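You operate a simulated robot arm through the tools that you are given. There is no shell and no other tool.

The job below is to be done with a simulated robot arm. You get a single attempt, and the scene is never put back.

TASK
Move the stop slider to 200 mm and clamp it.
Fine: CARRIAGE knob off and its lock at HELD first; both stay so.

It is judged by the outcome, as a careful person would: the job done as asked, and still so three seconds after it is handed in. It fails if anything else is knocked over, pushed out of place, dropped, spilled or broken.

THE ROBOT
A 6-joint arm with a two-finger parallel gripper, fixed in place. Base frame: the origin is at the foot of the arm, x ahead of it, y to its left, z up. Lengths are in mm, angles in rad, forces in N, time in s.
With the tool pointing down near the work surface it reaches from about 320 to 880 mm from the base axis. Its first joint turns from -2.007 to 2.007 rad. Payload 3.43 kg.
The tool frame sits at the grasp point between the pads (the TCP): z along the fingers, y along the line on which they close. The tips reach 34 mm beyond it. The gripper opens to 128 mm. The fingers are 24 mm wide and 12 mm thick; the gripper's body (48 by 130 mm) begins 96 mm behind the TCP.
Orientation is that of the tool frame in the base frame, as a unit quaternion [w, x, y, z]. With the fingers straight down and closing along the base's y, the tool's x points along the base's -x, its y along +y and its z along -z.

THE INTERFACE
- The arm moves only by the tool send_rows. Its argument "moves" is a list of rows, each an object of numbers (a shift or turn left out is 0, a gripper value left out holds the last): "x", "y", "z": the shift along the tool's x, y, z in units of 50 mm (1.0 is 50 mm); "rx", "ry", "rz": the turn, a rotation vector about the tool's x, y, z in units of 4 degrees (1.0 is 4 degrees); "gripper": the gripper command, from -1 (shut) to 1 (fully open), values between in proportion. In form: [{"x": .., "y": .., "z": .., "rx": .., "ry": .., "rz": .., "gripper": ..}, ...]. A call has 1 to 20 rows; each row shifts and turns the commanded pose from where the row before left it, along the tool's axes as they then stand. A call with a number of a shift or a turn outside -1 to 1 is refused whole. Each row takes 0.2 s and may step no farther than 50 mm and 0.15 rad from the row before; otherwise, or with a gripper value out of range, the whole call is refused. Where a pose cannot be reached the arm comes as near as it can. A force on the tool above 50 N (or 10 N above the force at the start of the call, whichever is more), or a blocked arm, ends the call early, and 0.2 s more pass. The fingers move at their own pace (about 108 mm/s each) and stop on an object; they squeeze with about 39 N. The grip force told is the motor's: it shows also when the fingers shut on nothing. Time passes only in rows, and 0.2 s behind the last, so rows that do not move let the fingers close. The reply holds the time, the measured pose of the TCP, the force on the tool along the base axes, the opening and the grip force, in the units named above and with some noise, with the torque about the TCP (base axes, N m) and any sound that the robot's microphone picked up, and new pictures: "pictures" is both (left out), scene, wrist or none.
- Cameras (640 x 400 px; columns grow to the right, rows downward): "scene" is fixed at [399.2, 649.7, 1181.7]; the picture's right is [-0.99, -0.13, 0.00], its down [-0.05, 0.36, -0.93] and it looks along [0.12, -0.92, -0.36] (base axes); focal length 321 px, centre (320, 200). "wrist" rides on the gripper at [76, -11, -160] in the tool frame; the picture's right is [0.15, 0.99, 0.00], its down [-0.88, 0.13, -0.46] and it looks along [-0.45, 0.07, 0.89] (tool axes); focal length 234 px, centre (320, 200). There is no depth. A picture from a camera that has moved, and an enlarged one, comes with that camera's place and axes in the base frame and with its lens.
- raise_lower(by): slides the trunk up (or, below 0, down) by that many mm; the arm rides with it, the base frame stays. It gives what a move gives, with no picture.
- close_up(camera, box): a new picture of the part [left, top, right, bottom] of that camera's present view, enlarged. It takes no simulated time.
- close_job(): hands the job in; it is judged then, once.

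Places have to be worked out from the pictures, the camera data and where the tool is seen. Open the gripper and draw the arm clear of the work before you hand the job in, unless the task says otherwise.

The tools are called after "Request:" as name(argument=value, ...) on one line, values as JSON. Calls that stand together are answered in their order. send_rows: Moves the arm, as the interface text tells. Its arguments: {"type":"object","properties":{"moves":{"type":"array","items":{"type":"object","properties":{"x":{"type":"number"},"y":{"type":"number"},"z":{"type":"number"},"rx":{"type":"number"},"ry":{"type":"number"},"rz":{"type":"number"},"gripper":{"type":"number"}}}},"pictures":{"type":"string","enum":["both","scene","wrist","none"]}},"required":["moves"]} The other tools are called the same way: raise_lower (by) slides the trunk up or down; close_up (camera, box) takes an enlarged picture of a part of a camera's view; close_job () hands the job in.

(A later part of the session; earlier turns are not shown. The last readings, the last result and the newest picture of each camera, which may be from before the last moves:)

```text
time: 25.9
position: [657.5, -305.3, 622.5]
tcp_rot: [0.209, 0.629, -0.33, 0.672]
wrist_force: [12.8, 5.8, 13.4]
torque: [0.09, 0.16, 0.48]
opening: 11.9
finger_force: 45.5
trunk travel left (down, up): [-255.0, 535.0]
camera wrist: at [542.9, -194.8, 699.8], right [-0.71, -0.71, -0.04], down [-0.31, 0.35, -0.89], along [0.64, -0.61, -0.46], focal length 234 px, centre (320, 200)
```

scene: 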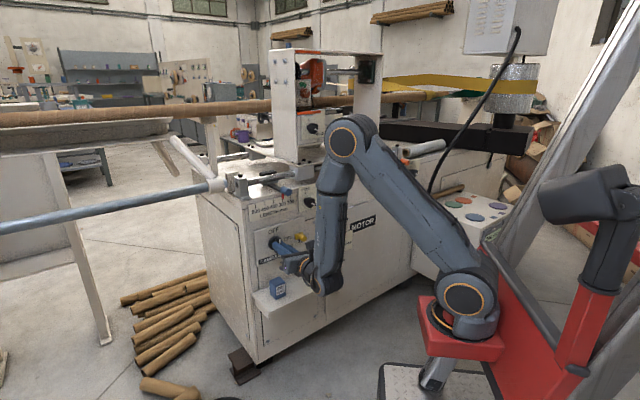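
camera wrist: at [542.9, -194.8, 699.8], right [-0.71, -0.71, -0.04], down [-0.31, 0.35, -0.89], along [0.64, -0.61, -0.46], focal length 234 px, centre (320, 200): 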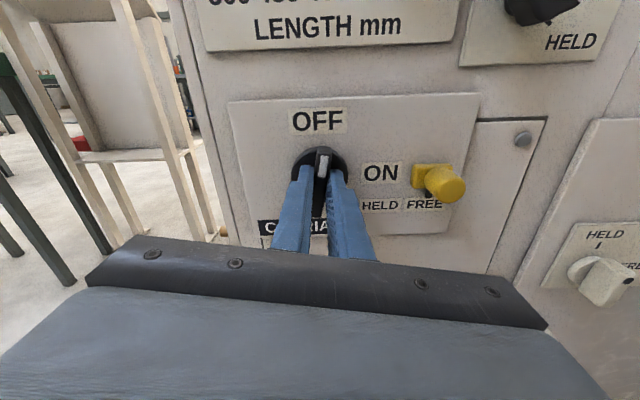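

Now at about 80°, the OFF label is nearly overhead. I'll relieve the side force slightly and complete the last 10–12°.

Request:
send_rows(moves=[{"x": 0.02, "y": -0.02, "rz": -1}, {"rz": -1}, {"rz": -0.7}], pictures="wrist")

Request:
close_up(camera="wrist", box=[230, 90, 470, 240])

```text
time: 26.7
position: [658.6, -305.4, 622.8]
tcp_rot: [0.272, 0.658, -0.271, 0.648]
wrist_force: [18.0, 8.4, 0.4]
torque: [0.23, -0.43, -0.07]
opening: 11.5
finger_force: 44.7
trunk travel left (down, up): [-255.0, 535.0]
camera wrist: at [553.5, -184.5, 699.5], right [-0.7, -0.7, 0.15], down [-0.43, 0.23, -0.87], along [0.58, -0.67, -0.46], focal length 234 px, centre (320, 200)
```

wrist: 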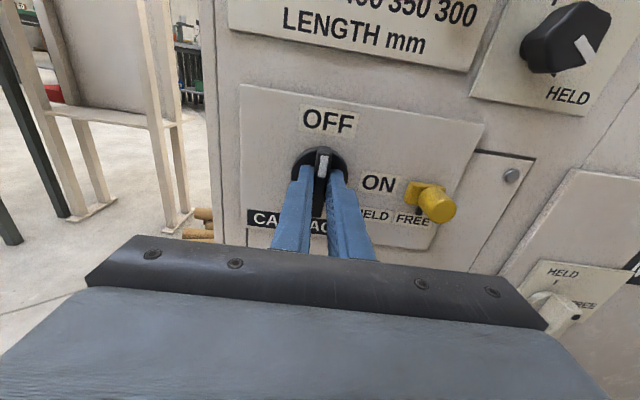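

```text
2.67 times, centred on (350, 165) of wrist
camera zoom: at [553.5, -184.5, 699.5], right [-0.7, -0.7, 0.15], down [-0.43, 0.23, -0.87], along [0.58, -0.67, -0.46], focal length 624 px, centre (240, 293)
```

zoom: 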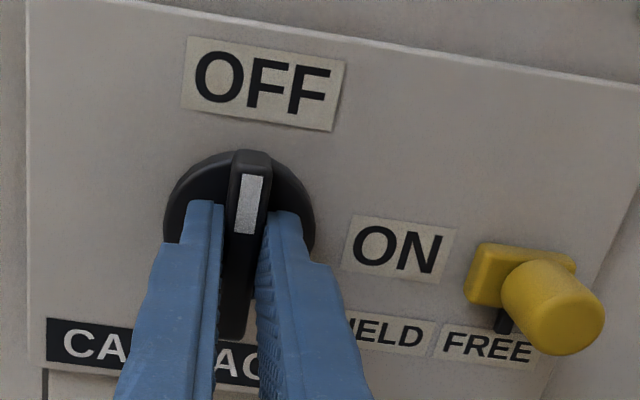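

The pointer is now up at OFF. I'll release the knob and back straight away, then look at it.

Request:
send_rows(moves=[{"gripper": -0.2}, {"gripper": -0.2}, {"z": -0.5}, {"z": -0.5}, {"z": -0.3}], pictures="wrist")

Request:
close_up(camera="wrist", box=[240, 80, 440, 205])

```text
time: 27.9
position: [611.7, -259.5, 623.6]
tcp_rot: [0.27, 0.658, -0.269, 0.65]
wrist_force: [0.1, 0.5, -0.6]
torque: [-0.02, 0.04, -0.04]
opening: 51.1
finger_force: 0.1
trunk travel left (down, up): [-255.0, 535.0]
camera wrist: at [506.9, -138.9, 700.4], right [-0.7, -0.7, 0.15], down [-0.42, 0.23, -0.88], along [0.58, -0.68, -0.46], focal length 234 px, centre (320, 200)
```

wrist: 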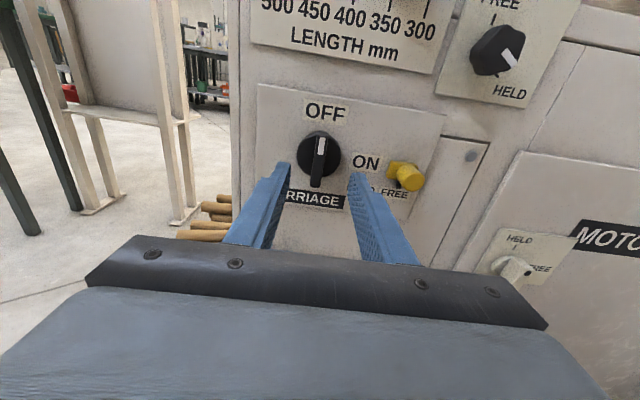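

```text
3.20 times, centred on (340, 142) of wrist
camera zoom: at [506.9, -138.9, 700.4], right [-0.7, -0.7, 0.15], down [-0.42, 0.23, -0.88], along [0.58, -0.68, -0.46], focal length 749 px, centre (256, 384)
```

zoom: 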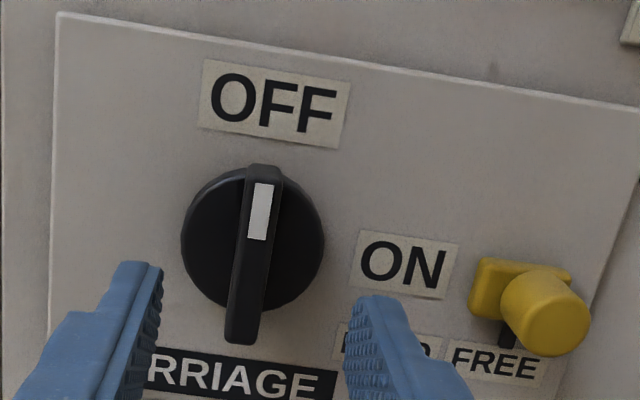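

CARRIAGE is at OFF. The yellow lock is a slider whose pointer is over FREE, with HELD about 44 mm to its left. I'll move right to line up in front of it.

Request:
send_rows(moves=[{"y": 0.7}, {"y": 0.7}, {"y": 0.66, "x": -0.11}, {"x": 0}], pictures="wrist")

Request:
close_up(camera="wrist", box=[220, 80, 420, 205])

```text
time: 28.9
position: [574.1, -326.4, 605.7]
tcp_rot: [0.276, 0.655, -0.275, 0.647]
wrist_force: [0.6, 0.0, -0.2]
torque: [-0.02, 0.05, -0.03]
opening: 50.9
finger_force: 0.2
out of reach, approached as far as the arm can: row 1, 2, 3
trunk travel left (down, up): [-255.0, 535.0]
camera wrist: at [471.0, -203.2, 683.2], right [-0.71, -0.69, 0.15], down [-0.42, 0.24, -0.88], along [0.57, -0.68, -0.46], focal length 234 px, centre (320, 200)
```

wrist: 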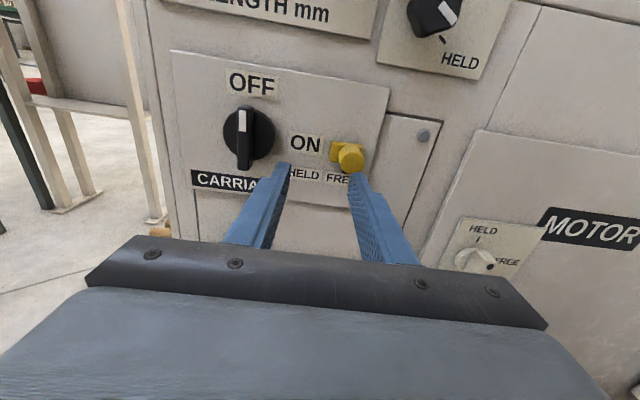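

```text
3.20 times, centred on (320, 142) of wrist
camera zoom: at [471.0, -203.2, 683.2], right [-0.71, -0.69, 0.15], down [-0.42, 0.24, -0.88], along [0.57, -0.68, -0.46], focal length 749 px, centre (320, 384)
```

zoom: 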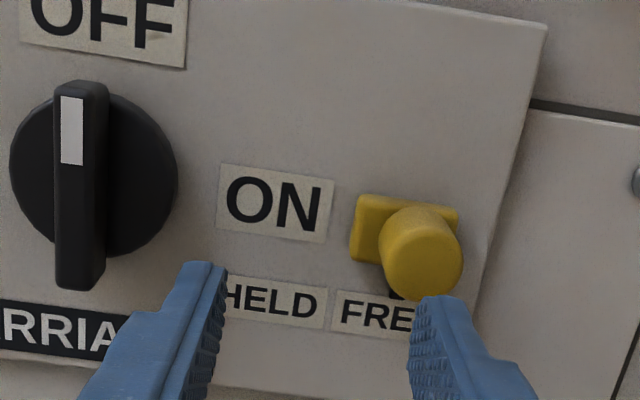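

The arm hit its inner reach limit at this standoff, stopping 29 mm short and a bit low. I'll move a bit closer to the panel while shifting right and up; the tips stay clear of the yellow knob.

Request:
send_rows(moves=[{"z": 0.3, "x": 0.1}, {"y": 0.3, "x": 0.1}, {"y": 0.28, "z": 0.06}, {"x": 0}], pictures="wrist")

Request:
close_up(camera="wrist", box=[220, 80, 420, 205])

```text
time: 29.9
position: [585.2, -328.1, 616.1]
tcp_rot: [0.275, 0.656, -0.273, 0.648]
wrist_force: [-0.3, 0.1, -0.5]
torque: [0.0, 0.0, -0.02]
opening: 51.2
finger_force: 0.0
out of reach, approached as far as the arm can: row 1, 2, 3
trunk travel left (down, up): [-255.0, 535.0]
camera wrist: at [481.5, -206.0, 693.3], right [-0.7, -0.69, 0.15], down [-0.42, 0.24, -0.88], along [0.57, -0.68, -0.46], focal length 234 px, centre (320, 200)
```

wrist: 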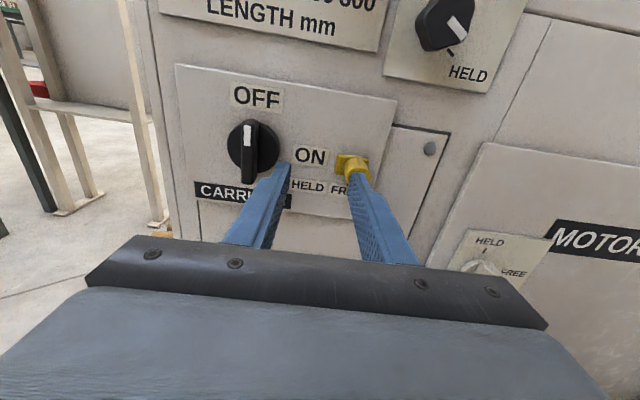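

```text
3.20 times, centred on (320, 142) of wrist
camera zoom: at [481.5, -206.0, 693.3], right [-0.7, -0.69, 0.15], down [-0.42, 0.24, -0.88], along [0.57, -0.68, -0.46], focal length 749 px, centre (320, 384)
```

zoom: 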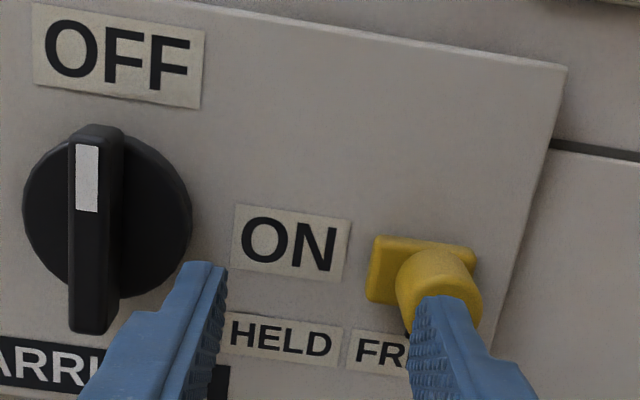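

The arm is at its inner reach limit here because the shoulder is low and close. I'll raise the trunk 150 mm, which moves the shoulder back and opens the elbow, then lower the tool again.

Request:
raise_lower(by=150)

Request:
send_rows(moves=[{"x": -0.8}, {"x": -0.8}], pictures="both")

```text
time: 31.6
position: [585.4, -328.8, 765.4]
tcp_rot: [0.271, 0.657, -0.27, 0.649]
wrist_force: [-0.5, -0.1, 0.5]
torque: [0.01, -0.05, -0.01]
opening: 51.3
finger_force: 0.0
trunk travel left (down, up): [-405.0, 385.0]
```

```text
time: 32.2
position: [585.2, -326.9, 686.5]
tcp_rot: [0.272, 0.656, -0.271, 0.649]
wrist_force: [0.7, -0.7, 0.3]
torque: [0.0, 0.01, 0.0]
opening: 51.3
finger_force: 0.0
trunk travel left (down, up): [-405.0, 385.0]
camera wrist: at [480.0, -206.0, 762.9], right [-0.7, -0.7, 0.15], down [-0.42, 0.23, -0.88], along [0.58, -0.68, -0.46], focal length 234 px, centre (320, 200)
```

scene: 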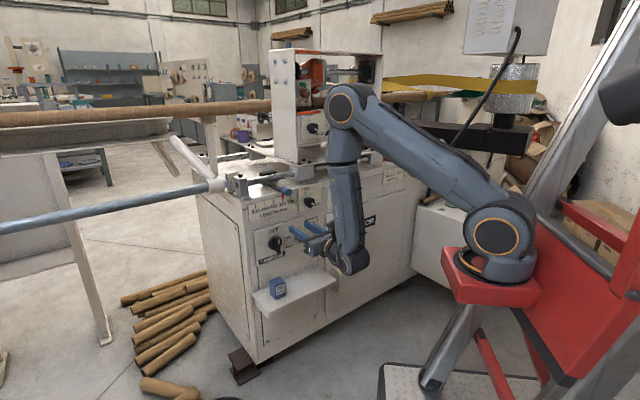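
wrist: 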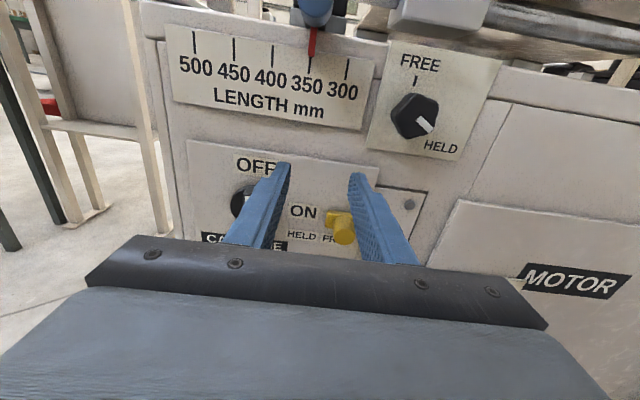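

Reach is restored. I'll move back a little, right about 37 mm and down about 69 mm to line up with the yellow knob.

Request:
send_rows(moves=[{"y": 0.4, "z": -0.2}, {"y": 0.33, "x": -0.4}, {"x": -0.5}, {"x": -0.46}, {"x": 0}], pictures="wrist")

Request:
close_up(camera="wrist", box=[220, 80, 420, 205])

```text
time: 33.4
position: [555.5, -336.5, 618.3]
tcp_rot: [0.273, 0.656, -0.272, 0.649]
wrist_force: [-0.6, -0.4, -0.1]
torque: [0.04, 0.03, 0.0]
opening: 51.1
finger_force: 0.0
out of reach, approached as far as the arm can: row 2
trunk travel left (down, up): [-405.0, 385.0]
camera wrist: at [451.9, -214.9, 695.0], right [-0.7, -0.7, 0.15], down [-0.42, 0.24, -0.88], along [0.57, -0.68, -0.46], focal length 234 px, centre (320, 200)
```

wrist: 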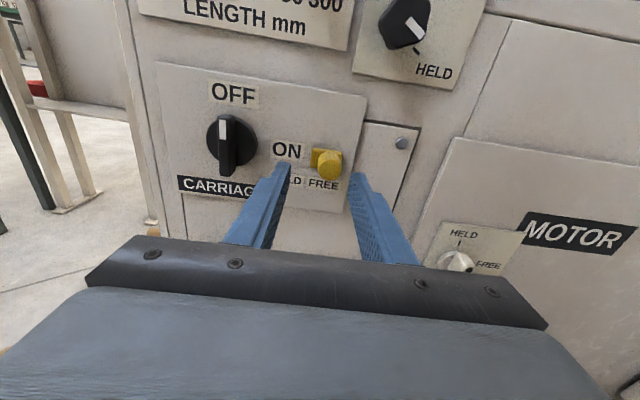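

```text
3.20 times, centred on (320, 142) of wrist
camera zoom: at [451.9, -214.9, 695.0], right [-0.7, -0.7, 0.15], down [-0.42, 0.24, -0.88], along [0.57, -0.68, -0.46], focal length 749 px, centre (320, 384)
```

zoom: 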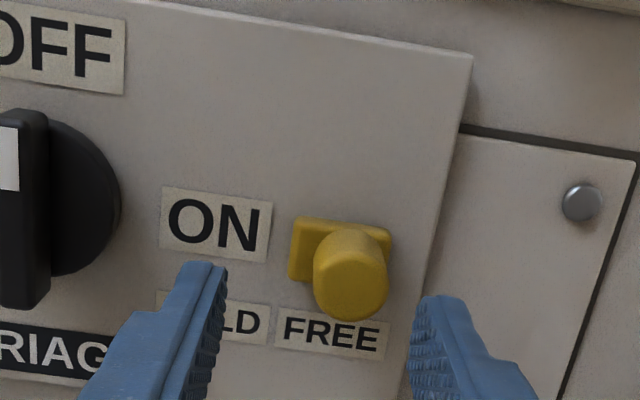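

The yellow cylinder is about 11 mm to the right and 3 mm below the tool axis. I'll correct that and advance part way.

Request:
send_rows(moves=[{"x": -0.06, "y": 0.216}, {"z": 0.3}, {"z": 0.3}, {"x": 0}], pictures="wrist")

Request:
close_up(camera="wrist", box=[220, 100, 420, 225])

Request:
close_up(camera="scene", box=[250, 215, 350, 285])

```text
time: 34.4
position: [577.4, -349.8, 613.8]
tcp_rot: [0.275, 0.656, -0.273, 0.648]
wrist_force: [0.6, -0.2, 0.1]
torque: [0.01, -0.01, 0.01]
opening: 51.3
finger_force: 0.1
out of reach, approached as far as the arm can: row 1, 2, 3
trunk travel left (down, up): [-405.0, 385.0]
camera wrist: at [474.1, -227.9, 691.5], right [-0.71, -0.69, 0.15], down [-0.42, 0.24, -0.88], along [0.57, -0.68, -0.46], focal length 234 px, centre (320, 200)
```

wrist: 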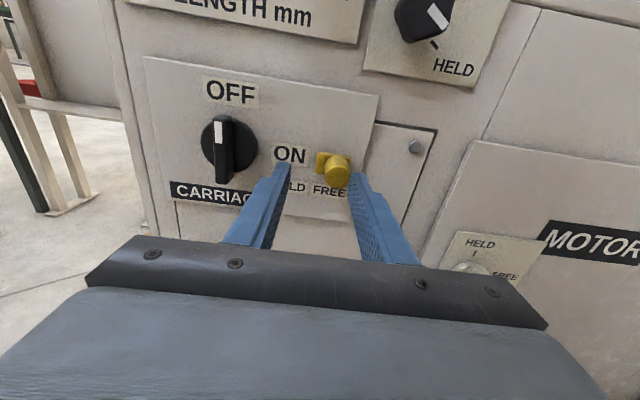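

```text
3.20 times, centred on (320, 162) of wrist
camera zoom: at [474.1, -227.9, 691.5], right [-0.71, -0.69, 0.15], down [-0.42, 0.24, -0.88], along [0.57, -0.68, -0.46], focal length 749 px, centre (320, 320)
```

zoom: 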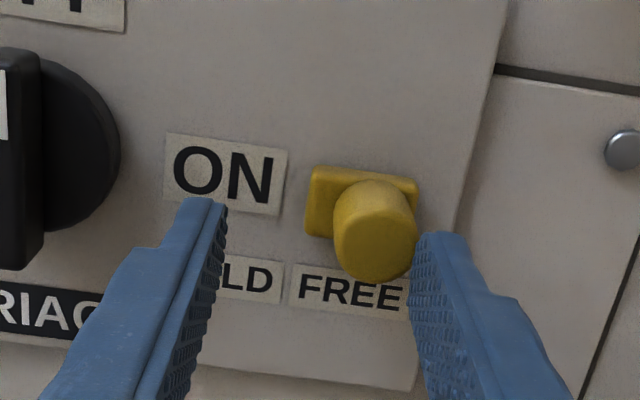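

```text
5.71 times, centred on (300, 250) of scene
camera zoom: at [399.2, 649.7, 1181.7], right [-0.99, -0.13, 0.0], down [-0.05, 0.36, -0.93], along [0.12, -0.92, -0.36], focal length 1835 px, centre (434, -86)
```

zoom: 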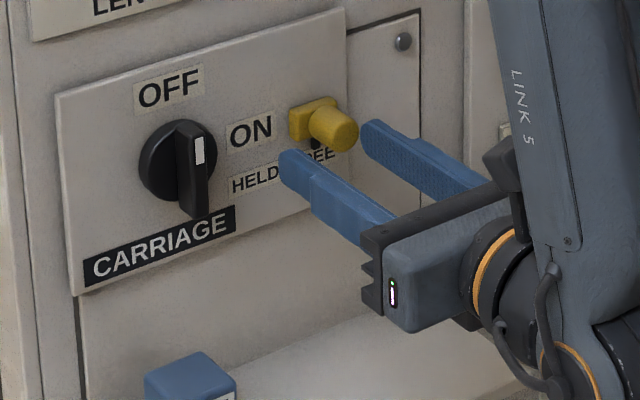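

The arm is again at its inner limit, 16 mm short on the right, but that limit relaxes closer to the panel. I'll open the fingers to about 78 mm so they straddle the yellow knob from here, then advance straight in.

Request:
send_rows(moves=[{"gripper": 0.22}, {"z": 0.2}, {"z": 0.2}, {"x": 0}], pictures="wrist")

Request:
close_up(camera="scene", box=[250, 215, 350, 285])

Request:
close_up(camera="wrist", box=[220, 100, 420, 225])

```text
time: 35.4
position: [594.7, -359.2, 614.8]
tcp_rot: [0.274, 0.656, -0.273, 0.649]
wrist_force: [-0.2, -1.4, 0.3]
torque: [0.03, 0.01, -0.03]
opening: 78.0
finger_force: 0.1
out of reach, approached as far as the arm can: row 2, 3
trunk travel left (down, up): [-405.0, 385.0]
camera wrist: at [491.1, -236.5, 691.3], right [-0.7, -0.69, 0.15], down [-0.42, 0.24, -0.88], along [0.57, -0.68, -0.46], focal length 234 px, centre (320, 200)
```

wrist: 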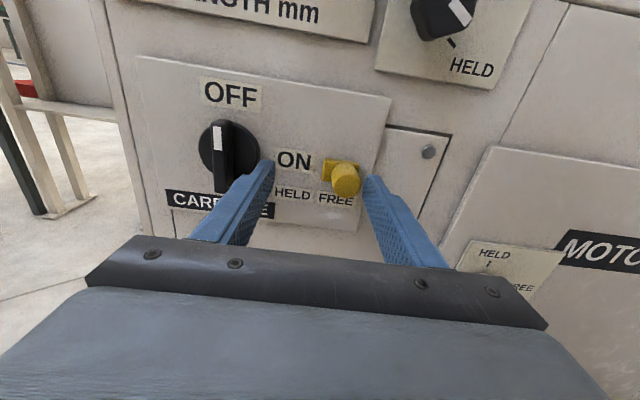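

```text
5.71 times, centred on (300, 250) of scene
camera zoom: at [399.2, 649.7, 1181.7], right [-0.99, -0.13, 0.0], down [-0.05, 0.36, -0.93], along [0.12, -0.92, -0.36], focal length 1835 px, centre (434, -86)
```

zoom: 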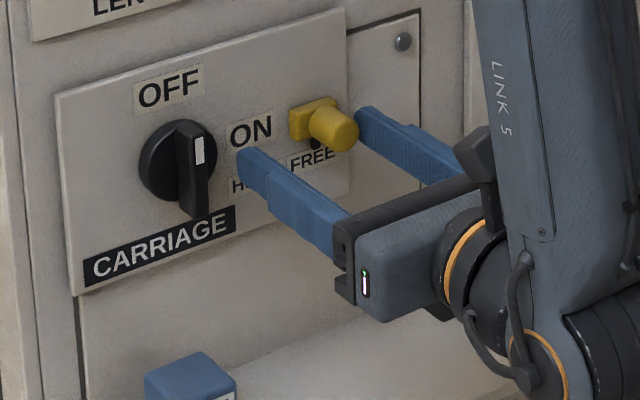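

```text
3.20 times, centred on (320, 162) of wrist
camera zoom: at [491.1, -236.5, 691.3], right [-0.7, -0.69, 0.15], down [-0.42, 0.24, -0.88], along [0.57, -0.68, -0.46], focal length 749 px, centre (320, 320)
```

zoom: 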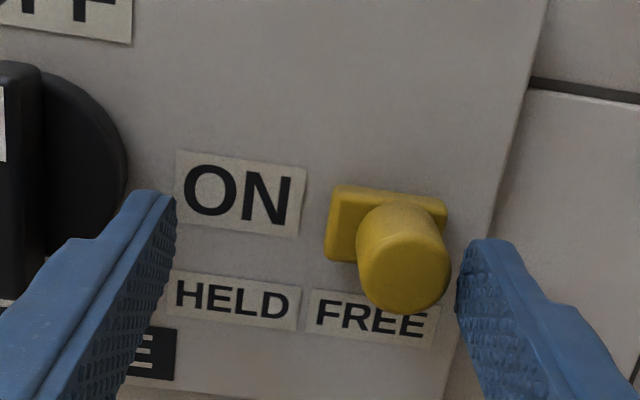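

The tips are now straddling the yellow knob, which sits about 22 mm right of the tool centre and 3 mm higher. I'll centre on it, advance the last few millimetres, and look.

Request:
send_rows(moves=[{"y": 0.22, "x": 0.03}, {"y": 0.22, "x": 0.03}, {"z": 0.16}, {"x": 0}], pictures="wrist")

Request:
close_up(camera="scene", box=[250, 215, 350, 285])

Request:
close_up(camera="wrist", box=[220, 100, 420, 225])

```text
time: 36.4
position: [596.7, -358.4, 616.6]
tcp_rot: [0.275, 0.655, -0.274, 0.648]
wrist_force: [0.0, -0.7, -0.7]
torque: [-0.01, -0.03, 0.0]
opening: 78.1
finger_force: 0.1
out of reach, approached as far as the arm can: row 1, 2
trunk travel left (down, up): [-405.0, 385.0]
camera wrist: at [491.8, -237.1, 693.9], right [-0.71, -0.69, 0.15], down [-0.42, 0.24, -0.88], along [0.57, -0.68, -0.46], focal length 234 px, centre (320, 200)
```

wrist: 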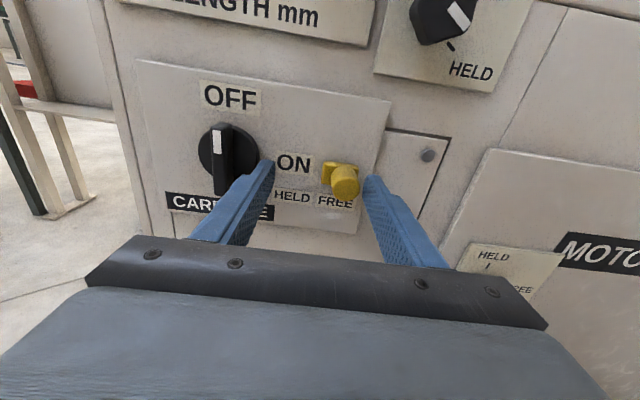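

```text
5.71 times, centred on (300, 250) of scene
camera zoom: at [399.2, 649.7, 1181.7], right [-0.99, -0.13, 0.0], down [-0.05, 0.36, -0.93], along [0.12, -0.92, -0.36], focal length 1835 px, centre (434, -86)
```

zoom: 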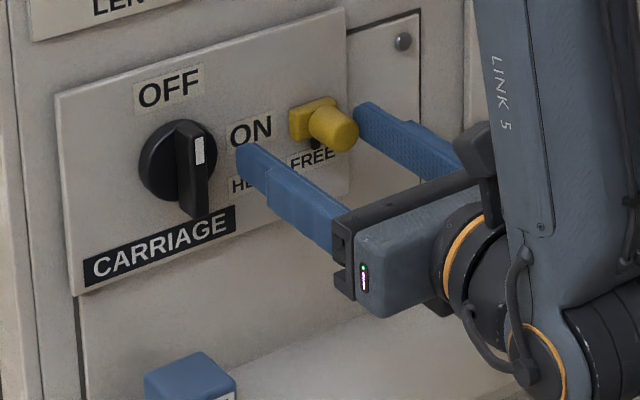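

```text
3.20 times, centred on (320, 162) of wrist
camera zoom: at [491.8, -237.1, 693.9], right [-0.71, -0.69, 0.15], down [-0.42, 0.24, -0.88], along [0.57, -0.68, -0.46], focal length 749 px, centre (320, 320)
```

zoom: 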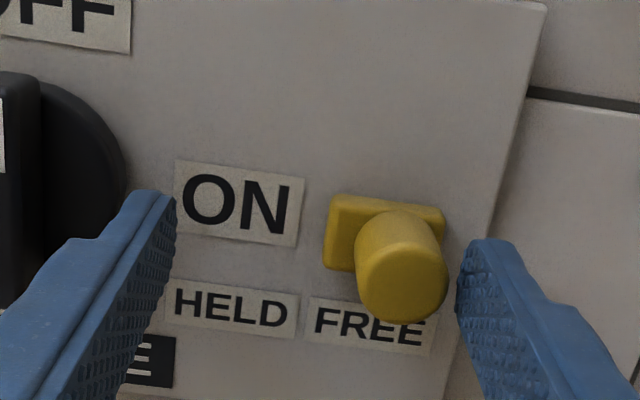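

The arm can't move further right in this posture; some joint is at its limit. I'll look at the arm's own geometry to understand which one.

Request:
close_up(camera="scene", box=[290, 70, 550, 310])

Request:
close_up(camera="scene", box=[290, 200, 390, 290])

```text
1.67 times, centred on (420, 190) of scene
camera zoom: at [399.2, 649.7, 1181.7], right [-0.99, -0.13, 0.0], down [-0.05, 0.36, -0.93], along [0.12, -0.92, -0.36], focal length 535 px, centre (153, 217)
```

zoom: 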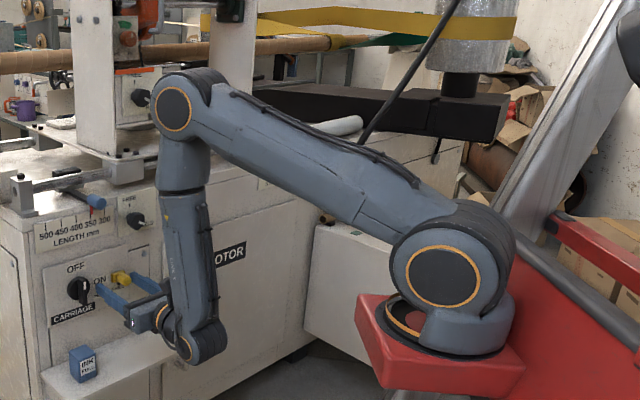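

```text
4.44 times, centred on (340, 245) of scene
camera zoom: at [399.2, 649.7, 1181.7], right [-0.99, -0.13, 0.0], down [-0.05, 0.36, -0.93], along [0.12, -0.92, -0.36], focal length 1428 px, centre (231, 0)
```

zoom: 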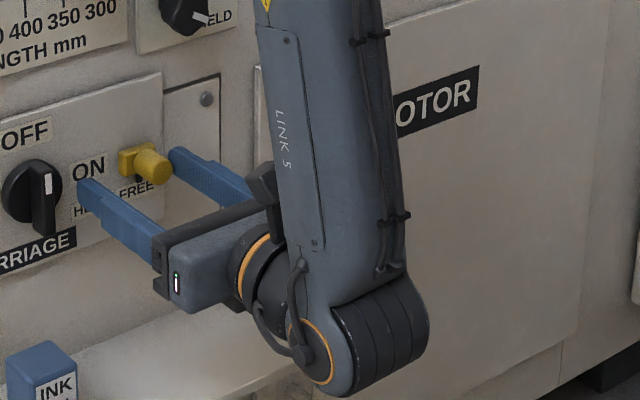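

The forearm already leans inward with the wrist bent about 98°, so the wrist bend is what limits reach. Pitching the tool about 20° downward relieves that and still lets the fingers straddle the yellow knob sideways.

Request:
send_rows(moves=[{"ry": -1}, {"ry": -1}, {"ry": -1}, {"ry": -1}, {"ry": -1}], pictures="wrist")

Request:
close_up(camera="scene", box=[250, 205, 370, 290])

Request:
close_up(camera="wrist", box=[220, 80, 420, 205])

```text
time: 37.6
position: [599.0, -354.0, 616.4]
tcp_rot: [0.224, 0.759, -0.316, 0.522]
wrist_force: [0.0, -1.6, -0.8]
torque: [-0.04, -0.01, -0.01]
opening: 78.1
finger_force: 0.0
out of reach, approached as far as the arm can: row 1, 3
trunk travel left (down, up): [-405.0, 385.0]
camera wrist: at [520.4, -257.7, 743.6], right [-0.67, -0.73, 0.15], down [-0.61, 0.43, -0.66], along [0.42, -0.53, -0.73], focal length 234 px, centre (320, 200)
```

wrist: 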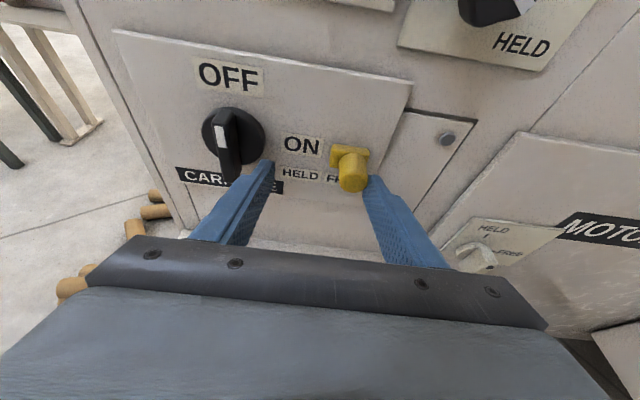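

```text
4.71 times, centred on (310, 248) of scene
camera zoom: at [399.2, 649.7, 1181.7], right [-0.99, -0.13, 0.0], down [-0.05, 0.36, -0.93], along [0.12, -0.92, -0.36], focal length 1512 px, centre (367, -24)
```

zoom: 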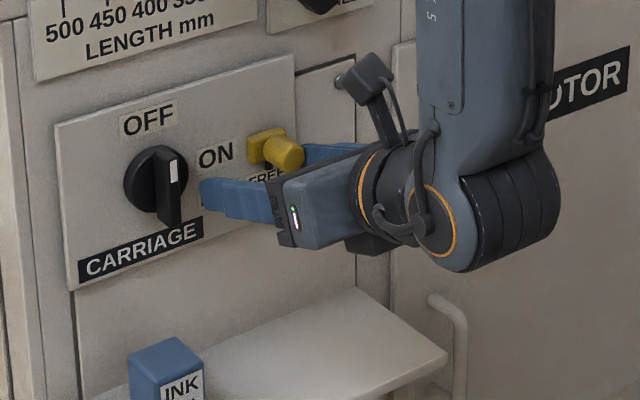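

```text
3.20 times, centred on (320, 142) of wrist
camera zoom: at [520.4, -257.7, 743.6], right [-0.67, -0.73, 0.15], down [-0.61, 0.43, -0.66], along [0.42, -0.53, -0.73], focal length 749 px, centre (320, 384)
```

zoom: 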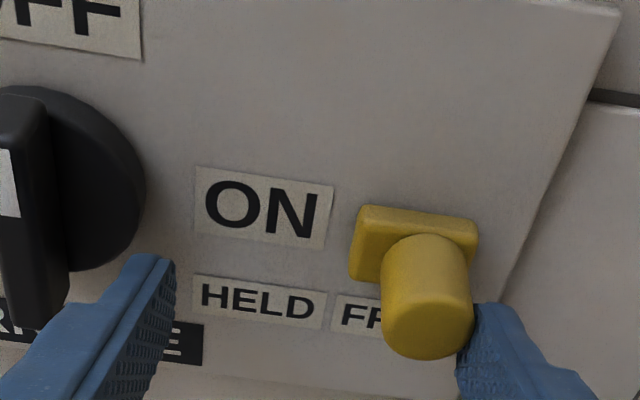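

The pitch relieved the wrist. The knob is now about 29 mm right of centre, so I'll shift right to centre on it.

Request:
send_rows(moves=[{"y": 0.3}, {"y": 0.28}, {"x": 0}], pictures="wrist")

Request:
close_up(camera="scene", box=[250, 205, 370, 290])

Request:
close_up(camera="wrist", box=[220, 80, 420, 205])

```text
time: 38.4
position: [592.3, -352.4, 619.0]
tcp_rot: [0.226, 0.758, -0.318, 0.523]
wrist_force: [-0.2, -0.3, 0.2]
torque: [0.03, -0.02, -0.05]
opening: 77.8
finger_force: 0.0
out of reach, approached as far as the arm can: row 1, 2
trunk travel left (down, up): [-405.0, 385.0]
camera wrist: at [514.8, -256.2, 745.5], right [-0.67, -0.73, 0.15], down [-0.61, 0.43, -0.66], along [0.42, -0.54, -0.73], focal length 234 px, centre (320, 200)
```

wrist: 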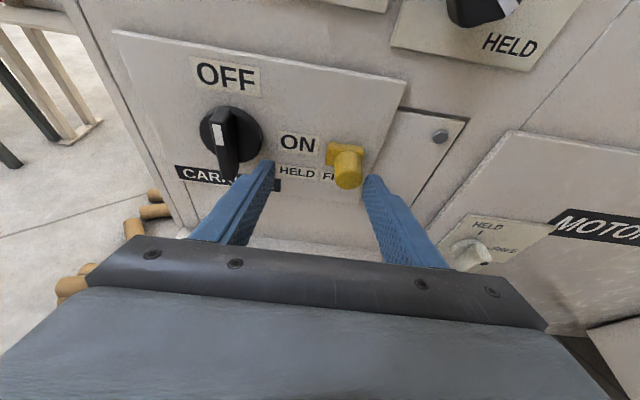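

```text
4.71 times, centred on (310, 248) of scene
camera zoom: at [399.2, 649.7, 1181.7], right [-0.99, -0.13, 0.0], down [-0.05, 0.36, -0.93], along [0.12, -0.92, -0.36], focal length 1512 px, centre (367, -24)
```

zoom: 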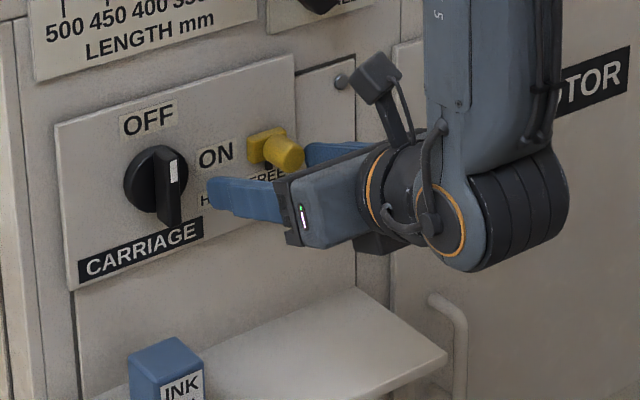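

```text
3.20 times, centred on (320, 142) of wrist
camera zoom: at [514.8, -256.2, 745.5], right [-0.67, -0.73, 0.15], down [-0.61, 0.43, -0.66], along [0.42, -0.54, -0.73], focal length 749 px, centre (320, 384)
```

zoom: 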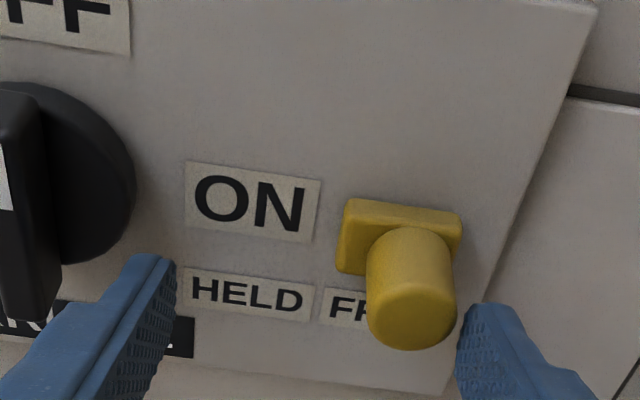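

The limit follows the heading relative to the arm plane, not the pitch. That means the forearm roll is near its end stop because I entered this pose through a flipped wrist branch. I'll retreat, unwind to tool-down, and re-enter with the wrist the natural way round. First I'll back away from the yellow lock and move up.

Request:
send_rows(moves=[{"z": -0.5, "y": -0.3}, {"z": -0.6, "y": -0.4}, {"z": -0.6, "y": -0.3, "x": 0.3}, {"x": 0.8}, {"x": 0.8}], pictures="scene")

```text
time: 39.6
position: [596.6, -284.1, 736.2]
tcp_rot: [0.22, 0.76, -0.313, 0.525]
wrist_force: [-0.7, 0.9, 0.3]
torque: [0.01, -0.01, 0.03]
opening: 78.4
finger_force: 0.1
trunk travel left (down, up): [-405.0, 385.0]
```

scene: 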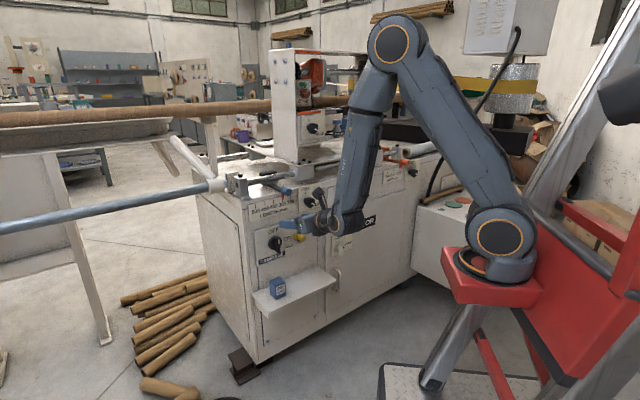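

It is clear of the panel now. I'll unwind the orientation toward tool-down, sweeping the fingers round to the right, starting with ten steps.

Request:
send_rows(moves=[{"rx": -0.6875, "ry": -0.2947, "rz": 1}, {"rx": -0.6875, "ry": -0.2947, "rz": 1}, {"rx": -0.6875, "ry": -0.2947, "rz": 1}, {"rx": -0.6875, "ry": -0.2947, "rz": 1}, {"rx": -0.6875, "ry": -0.2947, "rz": 1}, {"rx": -0.6875, "ry": -0.2947, "rz": 1}, {"rx": -0.6875, "ry": -0.2947, "rz": 1}, {"rx": -0.6875, "ry": -0.2947, "rz": 1}, {"rx": -0.6875, "ry": -0.2947, "rz": 1}, {"rx": -0.6875, "ry": -0.2947, "rz": 1}], pictures="scene")

```text
time: 41.8
position: [595.0, -283.4, 736.8]
tcp_rot: [-0.168, -0.584, 0.685, -0.402]
wrist_force: [0.8, -0.5, 0.6]
torque: [0.02, 0.01, 0.0]
opening: 77.9
finger_force: 0.0
trunk travel left (down, up): [-405.0, 385.0]
```

scene: 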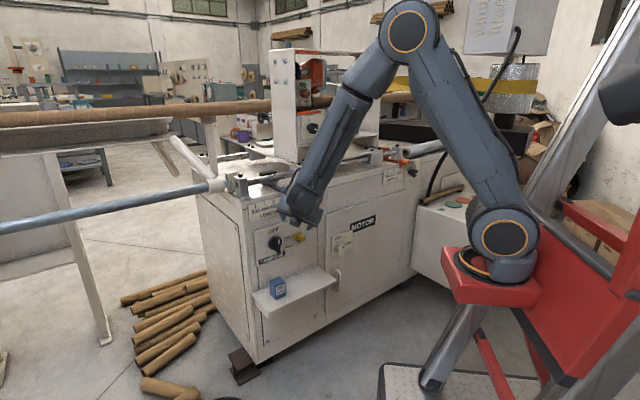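

The wrist unwinds freely. I'll carry on, first moving away from the panel to a clear spot at azimuth -45°, then finishing the rotation.

Request:
send_rows(moves=[{"x": 0.588, "y": 0.544}, {"x": 0.588, "y": 0.544}, {"x": 0.588, "y": 0.544}, {"x": 0.588, "y": 0.544}, {"x": 0.588, "y": 0.544, "z": 0.05}], pictures="scene")

```text
time: 43.0
position: [430.3, -387.4, 789.7]
tcp_rot: [-0.168, -0.585, 0.684, -0.402]
wrist_force: [0.1, 0.5, 0.5]
torque: [-0.01, 0.0, -0.02]
opening: 78.3
finger_force: 0.0
trunk travel left (down, up): [-405.0, 385.0]
```

scene: 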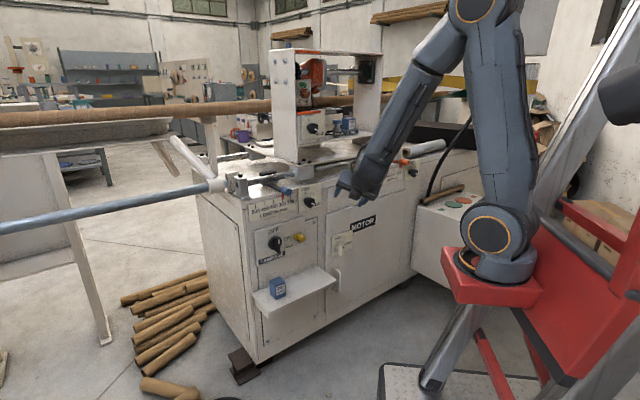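

Position is good. I'll finish the rotation to tool-down here.

Request:
send_rows(moves=[{"rx": -0.6875, "ry": -0.2947, "rz": 1}, {"rx": -0.6875, "ry": -0.2947, "rz": 1}, {"rx": -0.6875, "ry": -0.2947, "rz": 1}, {"rx": -0.6875, "ry": -0.2947, "rz": 1}, {"rx": -0.6875, "ry": -0.2947, "rz": 1}, {"rx": -0.6875, "ry": -0.2947, "rz": 1}, {"rx": -0.6875, "ry": -0.2947, "rz": 1}, {"rx": -0.6875, "ry": -0.2947, "rz": 1}, {"rx": -0.6875, "ry": -0.2947, "rz": 1}, {"rx": -0.6875, "ry": -0.2947, "rz": 1}, {"rx": -0.6875, "ry": -0.2947, "rz": 1}, {"rx": -0.6875, "ry": -0.2947, "rz": 1}, {"rx": -0.6875, "ry": -0.2947, "rz": 1}, {"rx": -0.6875, "ry": -0.2947, "rz": 1}, {"rx": -0.6875, "ry": -0.2947, "rz": 1}, {"rx": -0.6875, "ry": -0.2947, "rz": 1}, {"rx": -0.6875, "ry": -0.2947, "rz": 1}, {"rx": -0.6875, "ry": -0.2947, "rz": 1}, {"rx": -0.41, "ry": -0.177, "rz": 0.6}], pictures="both")

```text
time: 47.0
position: [431.1, -384.5, 789.1]
tcp_rot: [0.002, -0.006, 1.0, 0.0]
wrist_force: [0.5, 0.6, 0.5]
torque: [0.02, -0.02, -0.02]
opening: 77.8
finger_force: 0.2
trunk travel left (down, up): [-405.0, 385.0]
camera wrist: at [353.6, -396.7, 949.4], right [-0.16, 0.99, 0.0], down [0.88, 0.14, 0.46], along [0.45, 0.07, -0.89], focal length 234 px, centre (320, 200)
```

scene: 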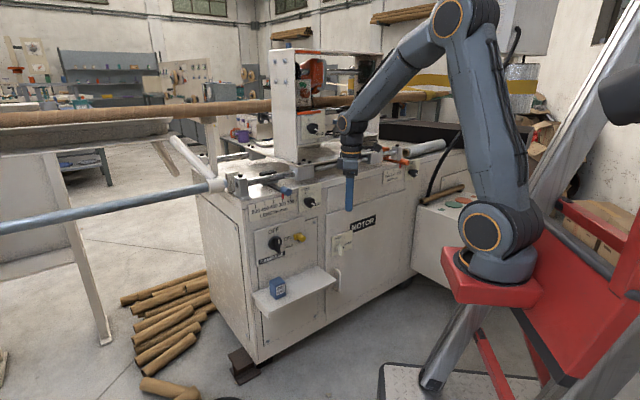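
wrist: 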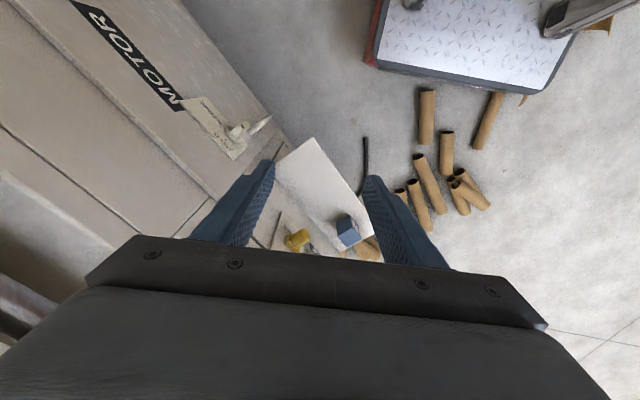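

Tool-down is restored with the forearm leaning outward. Now I'll pitch the tool outward within the arm plane, so the wrist passes straight through rather than flipping.

Request:
send_rows(moves=[{"rx": 1, "ry": -1}, {"rx": 1, "ry": -1}, {"rx": 1, "ry": -1}, {"rx": 1, "ry": -1}, {"rx": 1, "ry": -1}, {"rx": 1, "ry": -1}, {"rx": 1, "ry": -1}, {"rx": 1, "ry": -1}], pictures="scene")

```text
time: 48.8
position: [436.2, -380.4, 793.6]
tcp_rot: [0.244, -0.011, 0.946, -0.214]
wrist_force: [-0.2, -0.1, -0.7]
torque: [-0.03, 0.03, 0.02]
opening: 78.3
finger_force: 0.0
out of reach, approached as far as the arm can: row 7, 8
trunk travel left (down, up): [-405.0, 385.0]
```

scene: 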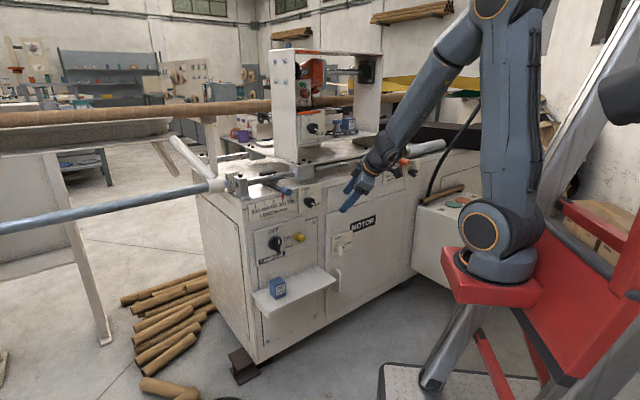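

The arm lagged just where the forearm and tool line up. I'll try a couple more steps to see whether it passes through.

Request:
send_rows(moves=[{"rx": 1, "ry": -1}, {"rx": 1, "ry": -1}], pictures="scene")

```text
time: 49.4
position: [423.0, -395.9, 847.5]
tcp_rot: [0.307, -0.01, 0.913, -0.269]
wrist_force: [-1.0, -0.8, -0.1]
torque: [0.02, 0.03, -0.02]
opening: 77.9
finger_force: 0.1
out of reach, approached as far as the arm can: row 1, 2
trunk travel left (down, up): [-405.0, 385.0]
```

scene: 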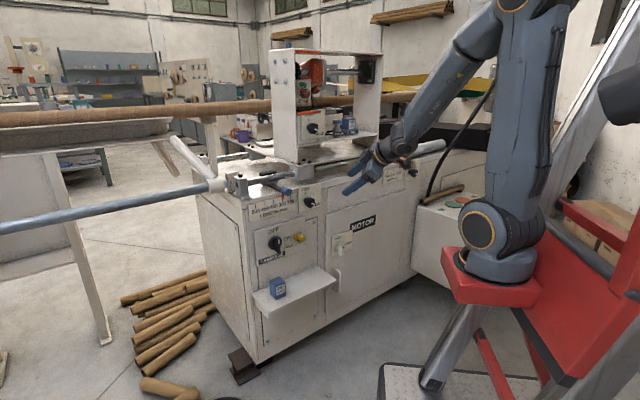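

The arm evaded this by raising itself, so the wrist cannot bend that way. Horizontal poses therefore need the tool yawed at least about 20° from the arm plane. For the yellow lock, a heading of about -54° (9° off square) satisfies that. I'll return to tool-down and take the earlier path again with that heading.

Request:
send_rows(moves=[{"rx": -0.794, "ry": 0.906, "rz": 0.03}, {"rx": -0.794, "ry": 0.906, "rz": 0.03}, {"rx": -0.794, "ry": 0.906, "rz": 0.03}, {"rx": -0.794, "ry": 0.906, "rz": 0.03}, {"rx": -0.794, "ry": 0.906, "rz": 0.03}, {"rx": -0.794, "ry": 0.906, "rz": 0.03}, {"rx": -0.794, "ry": 0.906, "rz": 0.03}, {"rx": -0.794, "ry": 0.906, "rz": 0.03}, {"rx": -0.794, "ry": 0.906, "rz": 0.03}, {"rx": -0.794, "ry": 0.906, "rz": 0.03}], pictures="none")

```text
time: 51.6
position: [423.7, -396.5, 847.1]
tcp_rot: [0.004, 0.003, 1.0, -0.008]
wrist_force: [0.3, 1.0, 0.6]
torque: [0.02, 0.01, -0.03]
opening: 77.8
finger_force: 0.1
trunk travel left (down, up): [-405.0, 385.0]
```

Tool-down again, and commands start from the actual pose. I'll move over to the spot in front of the CARRIAGE panel and make the first half of the rotation.

Request:
send_rows(moves=[{"x": -0.553, "y": 0.37, "z": 0.357}, {"x": -0.553, "y": 0.37, "z": 0.357}, {"x": -0.553, "y": 0.37, "z": 0.357}, {"x": -0.553, "y": 0.37, "z": 0.357}, {"x": -0.553, "y": 0.37, "z": 0.357}, {"x": -0.553, "y": 0.37, "z": 0.357}, {"rx": 0.7673, "ry": 0.3909, "rz": -1}, {"rx": 0.7673, "ry": 0.3909, "rz": -1}, {"rx": 0.7673, "ry": 0.3909, "rz": -1}, {"rx": 0.7673, "ry": 0.3909, "rz": -1}, {"rx": 0.7673, "ry": 0.3909, "rz": -1}, {"rx": 0.7673, "ry": 0.3909, "rz": -1}, {"rx": 0.7673, "ry": 0.3909, "rz": -1}, {"rx": 0.7673, "ry": 0.3909, "rz": -1}], pictures="scene")

```text
time: 54.6
position: [592.3, -287.7, 739.6]
tcp_rot: [-0.106, -0.269, 0.932, -0.22]
wrist_force: [0.1, -0.5, 0.5]
torque: [-0.02, 0.01, 0.02]
opening: 78.4
finger_force: 0.1
trunk travel left (down, up): [-405.0, 385.0]
```

scene: 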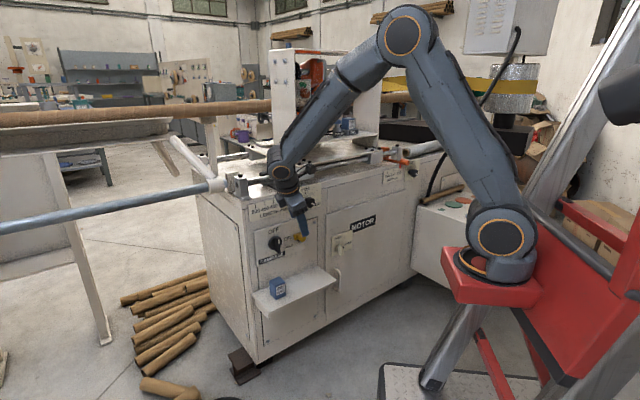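

The path is clean so far. I'll complete the rotation.

Request:
send_rows(moves=[{"rx": 0.7673, "ry": 0.3909, "rz": -1}, {"rx": 0.7673, "ry": 0.3909, "rz": -1}, {"rx": 0.7673, "ry": 0.3909, "rz": -1}, {"rx": 0.7673, "ry": 0.3909, "rz": -1}, {"rx": 0.7673, "ry": 0.3909, "rz": -1}, {"rx": 0.7673, "ry": 0.3909, "rz": -1}, {"rx": 0.7673, "ry": 0.3909, "rz": -1}, {"rx": 0.7673, "ry": 0.3909, "rz": -1}, {"rx": 0.7673, "ry": 0.3909, "rz": -1}, {"rx": 0.7673, "ry": 0.3909, "rz": -1}, {"rx": 0.7673, "ry": 0.3909, "rz": -1}, {"rx": 0.7673, "ry": 0.3909, "rz": -1}, {"rx": 0.7673, "ry": 0.3909, "rz": -1}, {"rx": 0.7673, "ry": 0.3909, "rz": -1}, {"rx": 0.7673, "ry": 0.3909, "rz": -1}, {"rx": 0.7673, "ry": 0.3909, "rz": -1}, {"rx": 0.7673, "ry": 0.3909, "rz": -1}, {"rx": 0.7673, "ry": 0.3909, "rz": -1}], pictures="both")

```text
time: 58.4
position: [591.8, -288.2, 738.3]
tcp_rot: [0.281, 0.7, -0.362, 0.547]
wrist_force: [-0.3, 0.1, 0.4]
torque: [0.0, 0.02, -0.02]
opening: 78.1
finger_force: 0.1
trunk travel left (down, up): [-405.0, 385.0]
camera wrist: at [520.5, -170.8, 852.3], right [-0.79, -0.6, 0.14], down [-0.49, 0.46, -0.74], along [0.38, -0.65, -0.65], focal length 234 px, centre (320, 200)
```

scene: 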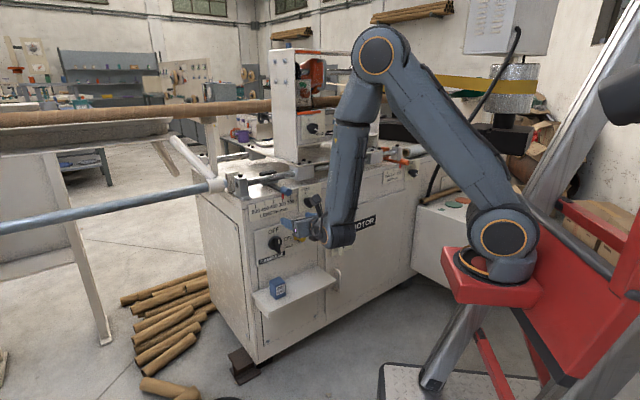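
wrist: 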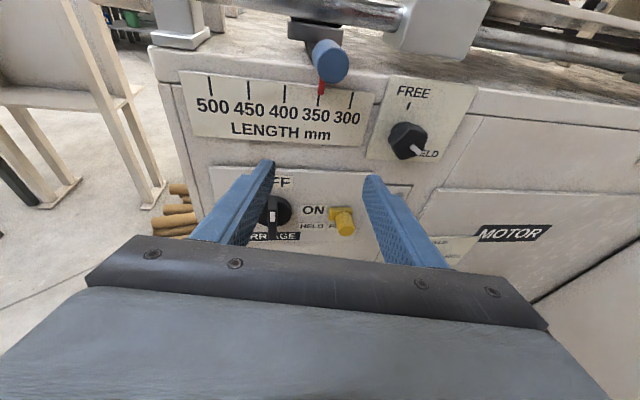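

The new posture (heading -54.5°, pitched 14° down) is reached cleanly. I'll move down and right to a pre-grasp position in front of the yellow lock.

Request:
send_rows(moves=[{"x": -0.4645, "y": 0.2705, "z": 0.268}, {"x": -0.4645, "y": 0.2705, "z": 0.268}, {"x": -0.4645, "y": 0.2705, "z": 0.268}, {"x": -0.4645, "y": 0.2705, "z": 0.268}, {"x": 0}], pictures="wrist")

Request:
close_up(camera="wrist", box=[220, 80, 420, 205])

Request:
close_up(camera="scene", box=[250, 205, 370, 290])

```text
time: 59.6
position: [565.8, -343.8, 637.0]
tcp_rot: [0.281, 0.7, -0.363, 0.547]
wrist_force: [0.5, -0.2, 0.0]
torque: [-0.02, 0.02, 0.0]
opening: 77.9
finger_force: 0.1
trunk travel left (down, up): [-405.0, 385.0]
camera wrist: at [494.1, -225.9, 748.6], right [-0.79, -0.6, 0.14], down [-0.48, 0.46, -0.74], along [0.38, -0.65, -0.65], focal length 234 px, centre (320, 200)
```

wrist: 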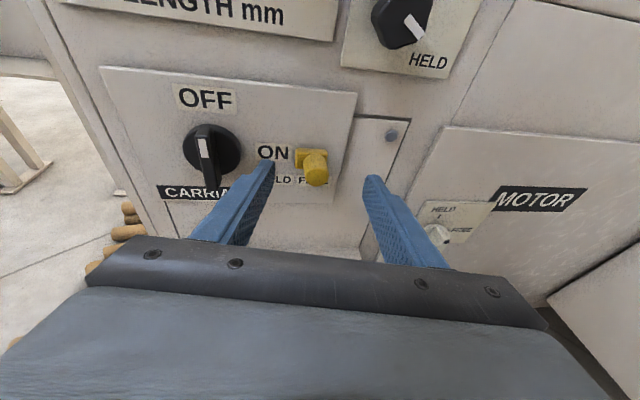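

```text
3.20 times, centred on (320, 142) of wrist
camera zoom: at [494.1, -225.9, 748.6], right [-0.79, -0.6, 0.14], down [-0.48, 0.46, -0.74], along [0.38, -0.65, -0.65], focal length 749 px, centre (320, 384)
```

zoom: 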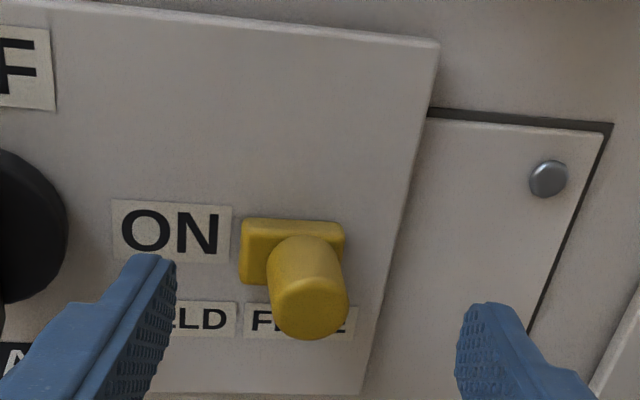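

```text
4.71 times, centred on (310, 248) of scene
camera zoom: at [399.2, 649.7, 1181.7], right [-0.99, -0.13, 0.0], down [-0.05, 0.36, -0.93], along [0.12, -0.92, -0.36], focal length 1512 px, centre (367, -24)
```

zoom: 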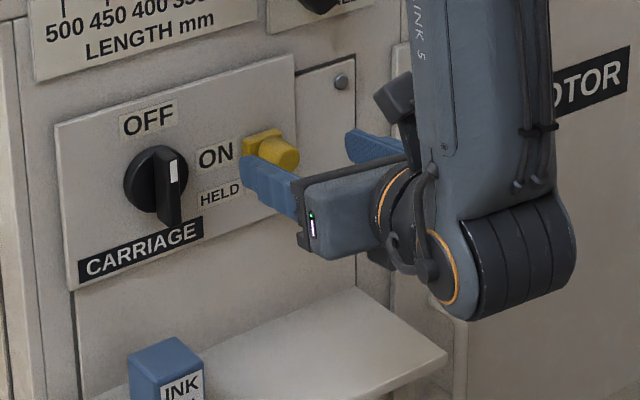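

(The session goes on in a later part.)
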